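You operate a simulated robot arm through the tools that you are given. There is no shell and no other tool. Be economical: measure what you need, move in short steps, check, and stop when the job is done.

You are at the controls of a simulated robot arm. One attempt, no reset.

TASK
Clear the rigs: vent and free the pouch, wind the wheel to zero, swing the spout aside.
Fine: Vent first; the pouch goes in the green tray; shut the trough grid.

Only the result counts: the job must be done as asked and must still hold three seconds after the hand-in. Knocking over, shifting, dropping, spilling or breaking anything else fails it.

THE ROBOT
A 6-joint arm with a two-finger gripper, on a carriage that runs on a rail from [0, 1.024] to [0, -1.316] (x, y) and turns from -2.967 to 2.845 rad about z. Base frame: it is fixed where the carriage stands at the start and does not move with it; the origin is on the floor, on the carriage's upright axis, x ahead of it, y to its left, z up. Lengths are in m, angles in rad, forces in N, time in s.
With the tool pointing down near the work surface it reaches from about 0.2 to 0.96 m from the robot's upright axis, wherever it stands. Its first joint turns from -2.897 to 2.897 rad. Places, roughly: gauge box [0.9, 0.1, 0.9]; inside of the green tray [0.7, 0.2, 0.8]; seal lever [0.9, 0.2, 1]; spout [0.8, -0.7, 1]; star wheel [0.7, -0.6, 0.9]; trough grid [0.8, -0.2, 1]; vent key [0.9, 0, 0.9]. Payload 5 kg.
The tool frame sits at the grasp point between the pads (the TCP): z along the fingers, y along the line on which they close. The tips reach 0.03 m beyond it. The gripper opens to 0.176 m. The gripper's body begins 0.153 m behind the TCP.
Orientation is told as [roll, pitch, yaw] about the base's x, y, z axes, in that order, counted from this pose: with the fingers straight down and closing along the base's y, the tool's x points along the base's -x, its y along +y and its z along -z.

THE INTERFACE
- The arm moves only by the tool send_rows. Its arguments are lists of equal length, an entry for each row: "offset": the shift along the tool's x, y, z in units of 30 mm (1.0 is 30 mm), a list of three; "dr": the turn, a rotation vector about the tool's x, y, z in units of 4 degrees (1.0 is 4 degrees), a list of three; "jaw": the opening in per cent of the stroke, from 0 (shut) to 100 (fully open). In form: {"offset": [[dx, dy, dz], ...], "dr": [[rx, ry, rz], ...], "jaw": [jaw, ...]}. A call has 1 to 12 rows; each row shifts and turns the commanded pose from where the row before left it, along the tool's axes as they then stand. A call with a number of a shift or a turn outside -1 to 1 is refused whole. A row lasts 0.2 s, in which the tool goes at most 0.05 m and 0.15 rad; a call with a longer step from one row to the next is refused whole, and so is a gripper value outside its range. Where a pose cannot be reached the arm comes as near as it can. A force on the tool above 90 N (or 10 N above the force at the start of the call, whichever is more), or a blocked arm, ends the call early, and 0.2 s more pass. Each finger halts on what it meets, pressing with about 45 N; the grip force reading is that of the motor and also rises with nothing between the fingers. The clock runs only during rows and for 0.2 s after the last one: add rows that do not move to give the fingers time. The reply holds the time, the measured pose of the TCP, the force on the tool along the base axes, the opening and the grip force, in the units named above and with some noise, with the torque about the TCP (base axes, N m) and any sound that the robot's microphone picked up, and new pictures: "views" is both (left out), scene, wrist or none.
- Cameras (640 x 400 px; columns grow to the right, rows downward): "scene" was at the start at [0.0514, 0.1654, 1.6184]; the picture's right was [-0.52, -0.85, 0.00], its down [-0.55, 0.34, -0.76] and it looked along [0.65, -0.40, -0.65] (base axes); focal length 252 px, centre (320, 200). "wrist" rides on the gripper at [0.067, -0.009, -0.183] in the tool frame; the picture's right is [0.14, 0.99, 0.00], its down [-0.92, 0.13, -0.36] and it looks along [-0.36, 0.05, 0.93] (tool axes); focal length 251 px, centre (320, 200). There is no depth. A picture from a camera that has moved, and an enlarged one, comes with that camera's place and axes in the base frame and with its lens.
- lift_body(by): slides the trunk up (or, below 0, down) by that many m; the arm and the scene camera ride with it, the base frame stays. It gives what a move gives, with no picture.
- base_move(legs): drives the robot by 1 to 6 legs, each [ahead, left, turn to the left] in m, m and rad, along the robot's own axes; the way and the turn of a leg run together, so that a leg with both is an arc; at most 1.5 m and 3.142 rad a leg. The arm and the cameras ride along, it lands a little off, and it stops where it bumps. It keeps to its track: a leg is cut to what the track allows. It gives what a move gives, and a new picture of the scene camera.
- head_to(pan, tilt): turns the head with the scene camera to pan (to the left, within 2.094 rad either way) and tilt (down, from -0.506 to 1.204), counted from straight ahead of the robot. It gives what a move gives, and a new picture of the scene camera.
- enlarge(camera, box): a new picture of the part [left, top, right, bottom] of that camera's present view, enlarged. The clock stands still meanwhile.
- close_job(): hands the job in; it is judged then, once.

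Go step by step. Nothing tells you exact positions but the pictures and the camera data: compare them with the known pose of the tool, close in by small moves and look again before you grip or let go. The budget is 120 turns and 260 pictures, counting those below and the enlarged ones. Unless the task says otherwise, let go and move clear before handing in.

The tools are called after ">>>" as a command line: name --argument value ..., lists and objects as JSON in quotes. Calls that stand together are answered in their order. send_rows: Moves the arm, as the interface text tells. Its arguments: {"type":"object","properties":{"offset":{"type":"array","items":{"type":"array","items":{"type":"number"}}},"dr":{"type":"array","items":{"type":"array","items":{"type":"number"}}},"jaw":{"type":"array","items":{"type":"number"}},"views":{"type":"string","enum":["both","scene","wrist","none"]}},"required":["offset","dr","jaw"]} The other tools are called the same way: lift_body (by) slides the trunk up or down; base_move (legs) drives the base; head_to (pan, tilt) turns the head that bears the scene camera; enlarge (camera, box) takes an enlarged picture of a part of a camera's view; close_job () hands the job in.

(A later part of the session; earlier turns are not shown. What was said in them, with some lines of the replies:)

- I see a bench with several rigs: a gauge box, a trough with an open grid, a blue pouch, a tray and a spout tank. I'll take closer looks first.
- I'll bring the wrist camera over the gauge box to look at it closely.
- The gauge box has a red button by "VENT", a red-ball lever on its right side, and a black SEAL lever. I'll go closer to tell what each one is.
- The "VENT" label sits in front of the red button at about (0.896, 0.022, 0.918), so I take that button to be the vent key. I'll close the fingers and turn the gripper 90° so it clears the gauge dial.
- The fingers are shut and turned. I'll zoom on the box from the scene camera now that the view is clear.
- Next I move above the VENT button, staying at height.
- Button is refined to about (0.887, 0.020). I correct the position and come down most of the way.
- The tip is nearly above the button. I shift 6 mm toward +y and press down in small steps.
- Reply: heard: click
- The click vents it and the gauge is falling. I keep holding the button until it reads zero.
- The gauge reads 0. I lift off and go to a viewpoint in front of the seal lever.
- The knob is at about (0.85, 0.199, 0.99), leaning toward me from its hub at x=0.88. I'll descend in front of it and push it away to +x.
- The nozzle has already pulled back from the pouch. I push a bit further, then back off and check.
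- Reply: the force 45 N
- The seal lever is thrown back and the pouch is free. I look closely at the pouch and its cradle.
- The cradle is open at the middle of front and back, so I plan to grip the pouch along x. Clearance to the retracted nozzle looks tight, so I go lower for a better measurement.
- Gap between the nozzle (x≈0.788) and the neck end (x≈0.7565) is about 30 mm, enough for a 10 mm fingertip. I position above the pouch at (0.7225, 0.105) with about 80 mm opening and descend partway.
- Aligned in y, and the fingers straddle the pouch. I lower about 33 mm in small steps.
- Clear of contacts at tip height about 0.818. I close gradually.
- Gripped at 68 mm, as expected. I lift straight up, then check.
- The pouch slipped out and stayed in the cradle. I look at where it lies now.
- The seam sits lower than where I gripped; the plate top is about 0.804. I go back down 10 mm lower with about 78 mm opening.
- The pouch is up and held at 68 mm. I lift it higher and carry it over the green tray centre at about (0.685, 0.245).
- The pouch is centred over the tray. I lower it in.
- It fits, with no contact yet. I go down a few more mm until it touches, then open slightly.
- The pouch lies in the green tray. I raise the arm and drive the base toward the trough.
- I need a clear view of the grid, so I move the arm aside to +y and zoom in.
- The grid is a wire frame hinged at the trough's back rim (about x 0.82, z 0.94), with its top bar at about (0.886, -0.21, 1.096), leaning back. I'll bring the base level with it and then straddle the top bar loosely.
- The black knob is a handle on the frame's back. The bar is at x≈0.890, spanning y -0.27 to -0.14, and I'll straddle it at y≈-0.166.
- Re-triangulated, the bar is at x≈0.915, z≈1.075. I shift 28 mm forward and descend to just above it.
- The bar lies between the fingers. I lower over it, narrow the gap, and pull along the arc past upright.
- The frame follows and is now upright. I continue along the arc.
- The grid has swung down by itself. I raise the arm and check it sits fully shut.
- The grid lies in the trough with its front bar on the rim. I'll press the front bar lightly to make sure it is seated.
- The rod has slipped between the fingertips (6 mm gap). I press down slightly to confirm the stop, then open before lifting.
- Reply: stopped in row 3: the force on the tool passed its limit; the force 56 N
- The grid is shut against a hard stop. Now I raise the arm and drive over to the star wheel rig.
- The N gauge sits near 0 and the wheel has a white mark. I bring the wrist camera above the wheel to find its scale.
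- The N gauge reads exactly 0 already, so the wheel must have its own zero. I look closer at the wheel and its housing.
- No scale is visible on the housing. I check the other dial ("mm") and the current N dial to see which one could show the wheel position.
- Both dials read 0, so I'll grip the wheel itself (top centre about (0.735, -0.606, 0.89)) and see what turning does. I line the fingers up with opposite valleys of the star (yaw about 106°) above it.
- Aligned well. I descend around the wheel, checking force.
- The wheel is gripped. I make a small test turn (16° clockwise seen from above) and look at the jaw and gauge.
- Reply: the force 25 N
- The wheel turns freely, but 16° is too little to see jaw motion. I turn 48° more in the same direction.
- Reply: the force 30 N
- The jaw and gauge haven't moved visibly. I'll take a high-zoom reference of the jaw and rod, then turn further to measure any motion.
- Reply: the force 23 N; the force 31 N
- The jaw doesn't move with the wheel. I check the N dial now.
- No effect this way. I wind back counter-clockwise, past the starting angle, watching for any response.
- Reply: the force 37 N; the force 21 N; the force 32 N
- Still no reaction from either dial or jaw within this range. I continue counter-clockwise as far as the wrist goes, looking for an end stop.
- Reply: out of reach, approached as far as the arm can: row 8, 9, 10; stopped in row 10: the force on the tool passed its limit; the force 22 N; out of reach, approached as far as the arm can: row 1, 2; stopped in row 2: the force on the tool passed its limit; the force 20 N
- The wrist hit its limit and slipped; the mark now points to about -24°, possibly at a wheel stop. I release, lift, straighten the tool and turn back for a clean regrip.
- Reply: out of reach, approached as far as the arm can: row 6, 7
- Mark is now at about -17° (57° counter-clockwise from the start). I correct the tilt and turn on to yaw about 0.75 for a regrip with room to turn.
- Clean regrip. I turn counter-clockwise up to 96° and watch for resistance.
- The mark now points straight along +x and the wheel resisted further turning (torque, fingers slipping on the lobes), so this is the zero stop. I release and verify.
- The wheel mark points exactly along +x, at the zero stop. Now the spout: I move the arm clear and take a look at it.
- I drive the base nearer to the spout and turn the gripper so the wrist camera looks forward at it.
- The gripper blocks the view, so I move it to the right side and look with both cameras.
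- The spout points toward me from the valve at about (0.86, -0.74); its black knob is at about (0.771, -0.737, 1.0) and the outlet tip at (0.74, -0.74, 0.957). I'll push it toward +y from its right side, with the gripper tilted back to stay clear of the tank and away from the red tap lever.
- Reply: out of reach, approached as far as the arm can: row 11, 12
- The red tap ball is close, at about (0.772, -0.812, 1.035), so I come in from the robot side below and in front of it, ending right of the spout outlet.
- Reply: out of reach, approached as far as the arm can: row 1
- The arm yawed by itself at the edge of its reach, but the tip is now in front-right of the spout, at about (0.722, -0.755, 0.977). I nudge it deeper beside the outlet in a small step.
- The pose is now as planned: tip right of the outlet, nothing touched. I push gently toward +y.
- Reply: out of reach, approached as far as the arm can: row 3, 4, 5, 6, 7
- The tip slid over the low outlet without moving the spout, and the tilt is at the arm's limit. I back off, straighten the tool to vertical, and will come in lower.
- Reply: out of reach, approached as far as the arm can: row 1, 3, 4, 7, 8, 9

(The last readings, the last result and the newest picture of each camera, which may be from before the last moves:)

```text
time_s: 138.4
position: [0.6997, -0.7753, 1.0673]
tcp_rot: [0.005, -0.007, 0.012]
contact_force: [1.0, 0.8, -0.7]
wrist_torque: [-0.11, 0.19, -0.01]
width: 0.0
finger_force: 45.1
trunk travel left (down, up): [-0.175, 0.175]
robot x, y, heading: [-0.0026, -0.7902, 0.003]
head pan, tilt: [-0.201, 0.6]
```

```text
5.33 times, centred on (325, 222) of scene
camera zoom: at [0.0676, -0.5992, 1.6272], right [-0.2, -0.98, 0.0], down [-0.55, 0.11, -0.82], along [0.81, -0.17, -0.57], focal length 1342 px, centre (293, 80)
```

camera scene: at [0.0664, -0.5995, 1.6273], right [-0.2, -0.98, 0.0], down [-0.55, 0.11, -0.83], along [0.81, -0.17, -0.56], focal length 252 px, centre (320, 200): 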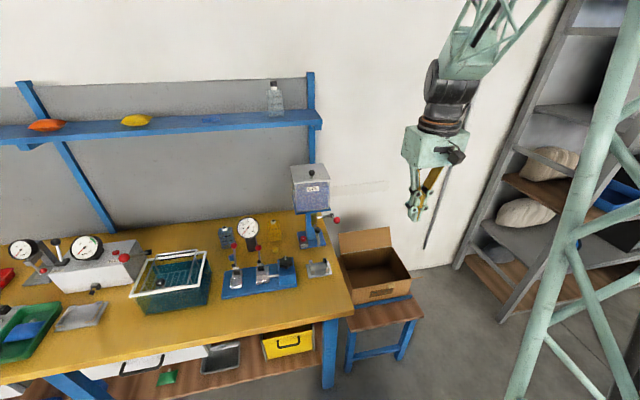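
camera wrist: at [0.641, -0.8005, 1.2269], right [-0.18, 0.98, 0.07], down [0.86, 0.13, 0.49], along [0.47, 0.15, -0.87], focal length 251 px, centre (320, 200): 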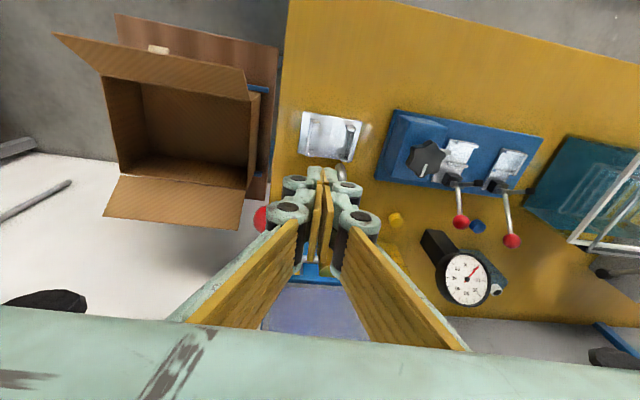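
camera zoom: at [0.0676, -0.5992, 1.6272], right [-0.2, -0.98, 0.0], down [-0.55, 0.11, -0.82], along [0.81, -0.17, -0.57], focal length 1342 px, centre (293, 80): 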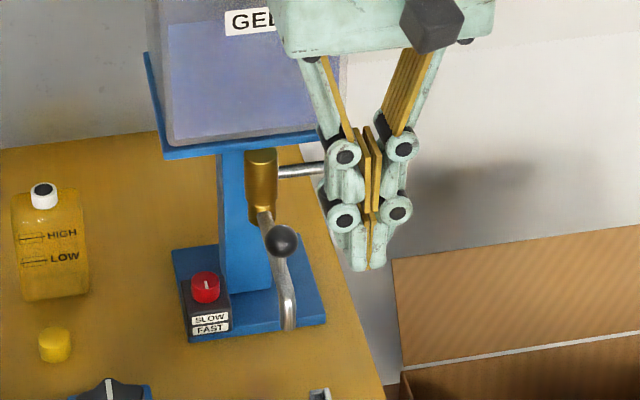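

Vertical again and clear. I go down in front, slide in at low height (tip about 0.935), right of the outlet, then look.

>>> send_rows --offset '[[0.2, -0.33, 0.9], [0, 0, 1], [0, 0, 1], [0, 0, 0.5], [-0.6, 0, 0], [-0.6, 0, 0]]' --dr '[[0, 0, 0], [0, 0, 0], [0, 0, 0], [0, 0, 0], [0, 0, 0], [0, 0, 0]]' --jaw '[0, 0, 0, 0, 0, 0]' --views "none"

>>> enlarge --camera "scene" --box '[285, 185, 365, 260]'

>>> enlarge --camera "wrist" --box '[220, 120, 440, 290]'

```text
time_s: 139.8
position: [0.7298, -0.7822, 0.9664]
tcp_rot: [0.006, -0.007, 0.014]
contact_force: [-1.2, -0.2, 0.2]
wrist_torque: [-0.01, -0.05, 0.0]
width: 0.0002
finger_force: 45.0
trunk travel left (down, up): [-0.175, 0.175]
robot x, y, heading: [-0.0013, -0.7887, 0.002]
head pan, tilt: [-0.201, 0.6]
```

```text
5.33 times, centred on (325, 222) of scene
camera zoom: at [0.0659, -0.5994, 1.6273], right [-0.2, -0.98, 0.0], down [-0.55, 0.11, -0.83], along [0.81, -0.17, -0.56], focal length 1342 px, centre (293, 80)
```

zoom: 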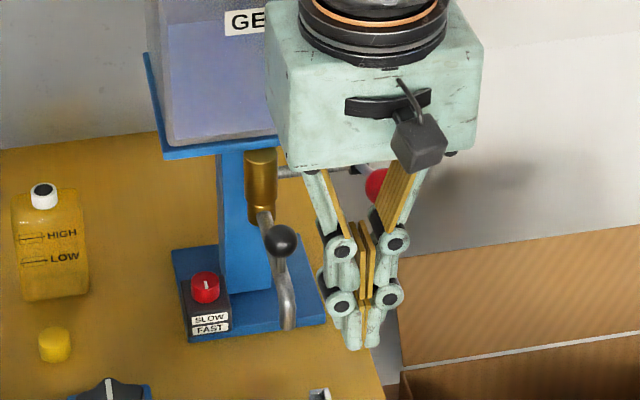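

```text
2.35 times, centred on (330, 205) of wrist
camera zoom: at [0.6611, -0.7933, 1.1488], right [-0.15, 0.99, 0.0], down [0.92, 0.14, 0.37], along [0.37, 0.06, -0.93], focal length 592 px, centre (296, 188)
```

zoom: 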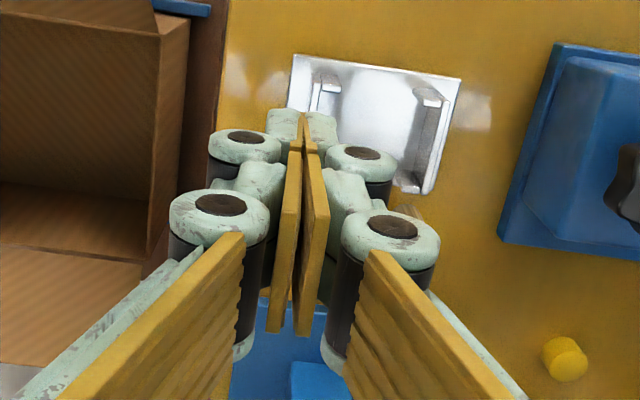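

Now I push toward +y in small steps, watching the force.

>>> send_rows --offset '[[0, 0.35, 0], [0, 0.35, 0], [-0.2, 0.35, 0], [-0.2, 0.35, 0], [-0.1, 0.35, 0]]' --dr '[[0, 0, 0], [0, 0, 0], [0, 0, 0], [0, 0, 0], [0, 0, 0]]' --jaw '[0, 0, 0, 0, 0]' --views "none"

>>> enlarge --camera "scene" --box '[285, 185, 365, 260]'

>>> enlarge --camera "wrist" --box '[220, 120, 440, 290]'

```text
time_s: 141.0
position: [0.7434, -0.7315, 0.9684]
tcp_rot: [0.004, -0.009, 0.012]
contact_force: [0.7, 0.5, 1.4]
wrist_torque: [-0.01, -0.06, -0.01]
width: 0.0001
finger_force: 44.7
trunk travel left (down, up): [-0.175, 0.175]
robot x, y, heading: [-0.001, -0.7904, -0.004]
head pan, tilt: [-0.201, 0.6]
```

```text
5.33 times, centred on (325, 222) of scene
camera zoom: at [0.066, -0.5995, 1.6273], right [-0.2, -0.98, 0.0], down [-0.55, 0.11, -0.83], along [0.81, -0.17, -0.56], focal length 1342 px, centre (293, 80)
```

zoom: 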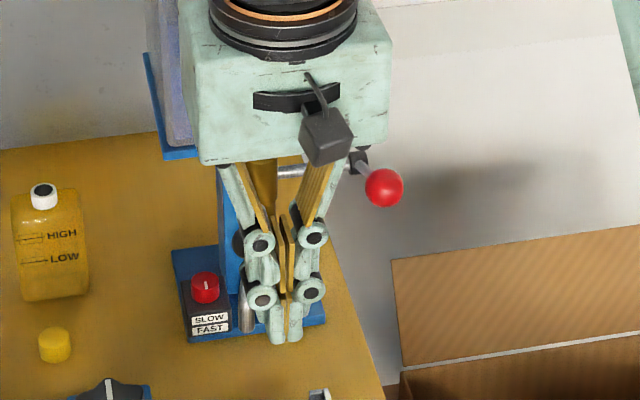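

```text
2.35 times, centred on (330, 205) of wrist
camera zoom: at [0.676, -0.7415, 1.1505], right [-0.15, 0.99, 0.0], down [0.92, 0.14, 0.37], along [0.37, 0.06, -0.93], focal length 592 px, centre (296, 188)
```

zoom: 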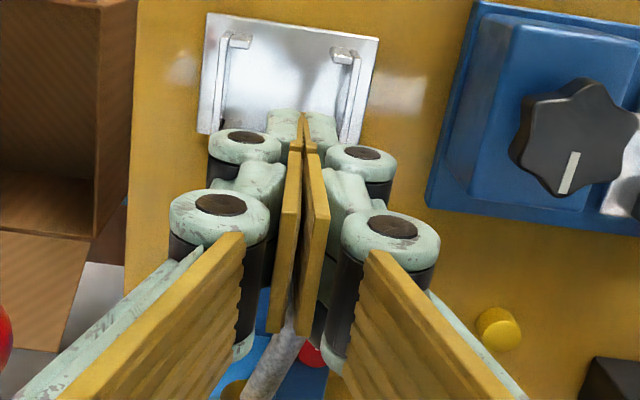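

The spout is moving: the outlet is about 3 cm to the left and the red tap is untouched. I continue along the arc.

>>> send_rows --offset '[[-0.15, 0.45, 0], [-0.15, 0.45, 0], [-0.2, 0.35, 0], [-0.2, 0.35, 0], [-0.2, 0.35, 0]]' --dr '[[0, 0, 0], [0, 0, 0], [0, 0, 0], [0, 0, 0], [0, 0, 0]]' --jaw '[0, 0, 0, 0, 0]' --views "none"

>>> enlarge --camera "scene" --box '[275, 170, 365, 260]'

>>> enlarge --camera "wrist" --box '[200, 120, 480, 330]'

```text
time_s: 142.2
position: [0.7723, -0.6714, 0.9679]
tcp_rot: [0.006, -0.009, 0.015]
contact_force: [0.4, 0.3, 0.0]
wrist_torque: [0.04, -0.01, 0.04]
width: 0.0
finger_force: 45.3
trunk travel left (down, up): [-0.175, 0.175]
robot x, y, heading: [0.0029, -0.7892, -0.002]
head pan, tilt: [-0.201, 0.6]
```

```text
4.44 times, centred on (320, 215) of scene
camera zoom: at [0.0664, -0.5994, 1.6273], right [-0.2, -0.98, 0.0], down [-0.55, 0.11, -0.83], along [0.81, -0.17, -0.56], focal length 1118 px, centre (320, 133)
```

zoom: 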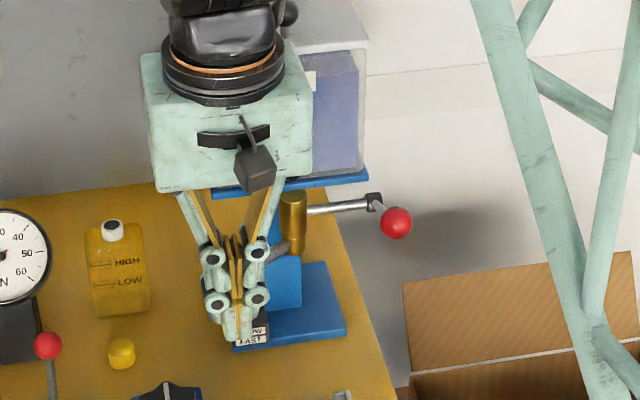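

```text
1.90 times, centred on (340, 225) of wrist
camera zoom: at [0.7043, -0.6816, 1.1494], right [-0.15, 0.99, 0.0], down [0.92, 0.14, 0.37], along [0.37, 0.06, -0.93], focal length 479 px, centre (282, 152)
```

zoom: 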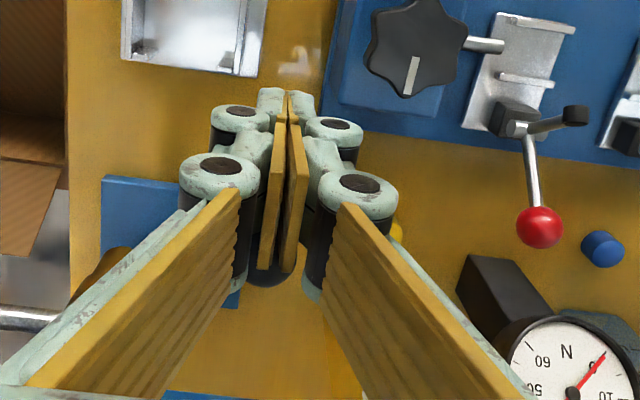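

The spout is swung about 60°. To take it nearer 90° without the gripper body nearing the tank, I tilt back about 15° and push a little further.

>>> send_rows --offset '[[0, 0, 0], [0, 0, 0], [0, 0, 0], [0, 0, 0], [-0.37, 0.35, 0.1], [-0.37, 0.35, 0.1], [-0.4, 0.3, 0.1], [-0.4, 0.2, 0.1]]' --dr '[[0, -1, 0], [0, -1, 0], [0, -1, 0], [0, -0.6, 0], [0, 0, 0], [0, 0, 0], [0, 0, 0], [0, 0, 0]]' --jaw '[0, 0, 0, 0, 0, 0, 0, 0]' --views "none"

>>> enlarge --camera "scene" --box '[275, 170, 365, 260]'

>>> enlarge --camera "wrist" --box '[200, 120, 480, 330]'

```text
time_s: 144.0
position: [0.8146, -0.6367, 0.9667]
tcp_rot: [0.006, -0.258, 0.012]
contact_force: [-0.6, 0.9, 0.0]
wrist_torque: [0.03, -0.06, 0.0]
width: 0.0
finger_force: 45.0
trunk travel left (down, up): [-0.175, 0.175]
robot x, y, heading: [0.0005, -0.7871, -0.005]
head pan, tilt: [-0.201, 0.6]
```

```text
4.44 times, centred on (320, 215) of scene
camera zoom: at [0.0662, -0.5994, 1.6273], right [-0.2, -0.98, 0.0], down [-0.55, 0.11, -0.83], along [0.81, -0.17, -0.56], focal length 1118 px, centre (320, 133)
```

zoom: 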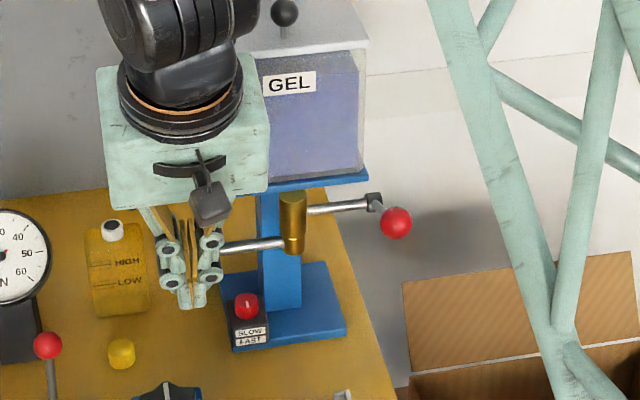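

```text
1.90 times, centred on (340, 225) of wrist
camera zoom: at [0.7043, -0.648, 1.1267], right [-0.15, 0.99, -0.03], down [0.8, 0.14, 0.59], along [0.58, 0.06, -0.81], focal length 479 px, centre (282, 152)
```

zoom: 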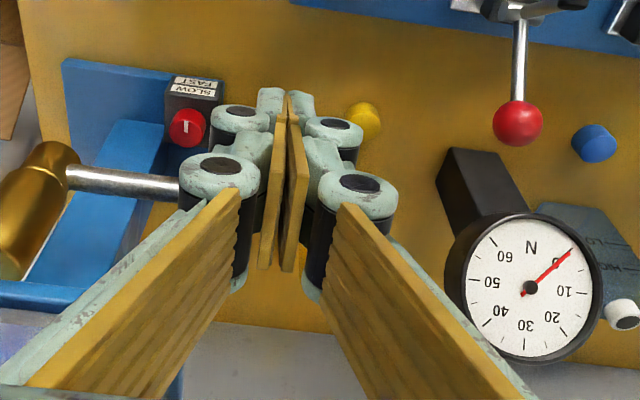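

The spout now points about 90° to the side. I retreat toward the robot and up, then inspect.

>>> send_rows --offset '[[0.8, 0, -0.25], [0.9, 0, -0.25], [0.9, 0, -0.3], [0.9, 0, -1], [0.8, 0, -1], [0, 0, -1], [0, 0, -1], [0, 0, -1], [0, 0, 0], [0, 0, 0], [0, 0, 0], [0, 0, 0]]' --dr '[[0, 0, 0], [0, 0, 0], [0, 0, 0], [0, 0, 0], [0, 0, 0], [0, 0, 0], [0, 0, 0], [0, 0, 0], [0, 1, 0], [0, 1, 0], [0, 1, 0], [0, 0.7, 0]]' --jaw '[0, 0, 0, 0, 0, 0, 0, 0, 0, 0, 0, 0]' --views "none"

>>> send_rows --offset '[[0, -1, 0], [0, -1, 0], [0, -1, 0], [0, -1, 0], [0, -1, 0], [0, -1, 0]]' --dr '[[0, 0, 0], [0, 0, 0], [0, 0, 0], [0, 0, 0], [0, 0, 0], [0, 0, 0]]' --jaw '[0, 0, 0, 0, 0, 0]' --views "scene"

>>> enlarge --camera "scene" --box '[260, 150, 370, 260]'

```text
time_s: 146.6
position: [0.6483, -0.6384, 1.1019]
tcp_rot: [0.006, 0.0, 0.011]
contact_force: [-0.7, -0.3, 0.2]
wrist_torque: [-0.04, -0.05, -0.03]
width: 0.0
finger_force: 44.9
trunk travel left (down, up): [-0.175, 0.175]
robot x, y, heading: [0.0017, -0.7895, -0.003]
head pan, tilt: [-0.201, 0.6]
```

```text
time_s: 148.0
position: [0.6506, -0.8187, 1.1025]
tcp_rot: [0.003, 0.001, 0.013]
contact_force: [0.8, 0.3, 0.3]
wrist_torque: [-0.05, 0.05, 0.03]
width: 0.0
finger_force: 45.3
trunk travel left (down, up): [-0.175, 0.175]
robot x, y, heading: [-0.0026, -0.7941, -0.005]
head pan, tilt: [-0.201, 0.6]
camera scene: at [0.0667, -0.5992, 1.6272], right [-0.2, -0.98, 0.0], down [-0.55, 0.11, -0.82], along [0.81, -0.17, -0.57], focal length 252 px, centre (320, 200)
```

scene: 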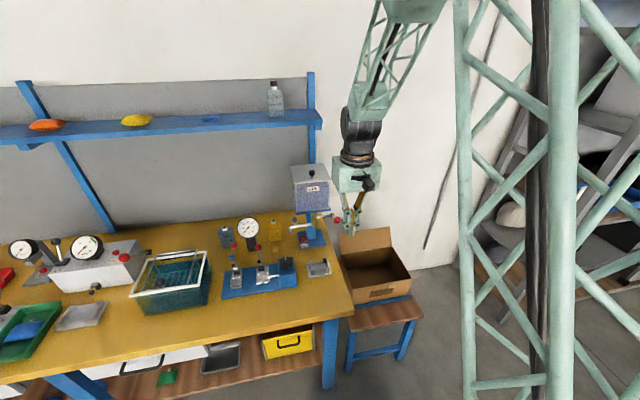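

```text
3.64 times, centred on (315, 205) of scene
camera zoom: at [0.0667, -0.5992, 1.6272], right [-0.2, -0.98, 0.0], down [-0.55, 0.11, -0.82], along [0.81, -0.17, -0.57], focal length 915 px, centre (338, 182)
```

zoom: 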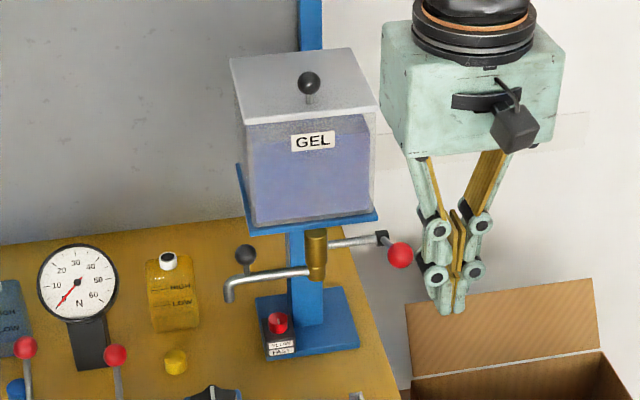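

The spout is aside and the tap lever is untouched. One last check of the other rigs before handing in.

>>> enlarge --camera "scene" --box '[120, 200, 340, 310]'

>>> enlarge --camera "scene" --box '[0, 220, 160, 360]'

```text
2.91 times, centred on (230, 255) of scene
camera zoom: at [0.0667, -0.5992, 1.6272], right [-0.2, -0.98, 0.0], down [-0.55, 0.11, -0.82], along [0.81, -0.17, -0.57], focal length 732 px, centre (582, 40)
```

zoom: 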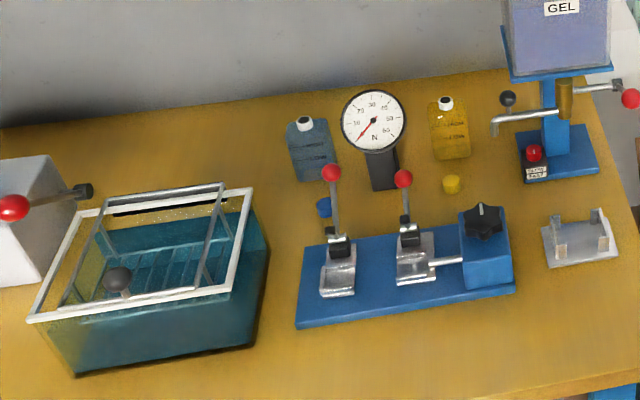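

```text
2.86 times, centred on (80, 290) of scene
camera zoom: at [0.0667, -0.5992, 1.6272], right [-0.2, -0.98, 0.0], down [-0.55, 0.11, -0.82], along [0.81, -0.17, -0.57], focal length 719 px, centre (1006, -57)
```

zoom: 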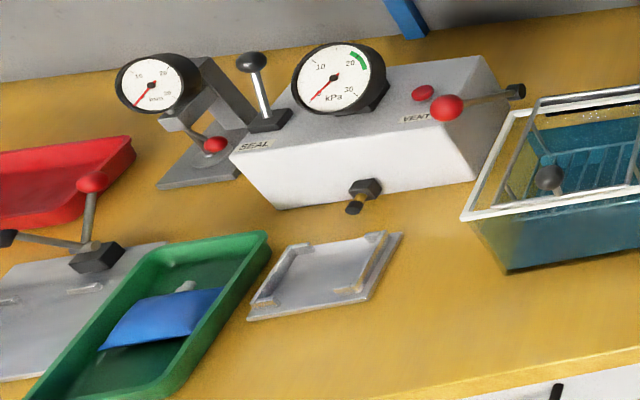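

Everything is in place: kPa gauge at 0, pouch in the green tray, grid shut, wheel at its stop, spout aside, and the arm clear. I hand the job in.

>>> close_job

```text
The job is handed in.
```

I handed the job in with all the parts done, though the wheel's zero is my inference, as it has no scale.

- **Pouch:** I pressed VENT first and held it until the kPa gauge read 0. Then I threw the seal lever back and put the pouch in the green tray. My first grip slipped, and the pouch stayed in its cradle until I lifted it on the second try.
- **Trough grid:** It is swung shut and pressed against its stop. It fell the last part of the way by itself.
- **Star wheel:** It is wound to its end stop, with the white mark pointing straight away from the robot. I took that stop as zero because the N gauge read 0 from the start and never moved as I turned the wheel.
- **Spout:** It is swung about 90° toward the wheel rig, and the red tap lever is still where it was.

I saw nothing else knocked over, shifted or spilled, and the arm is clear.
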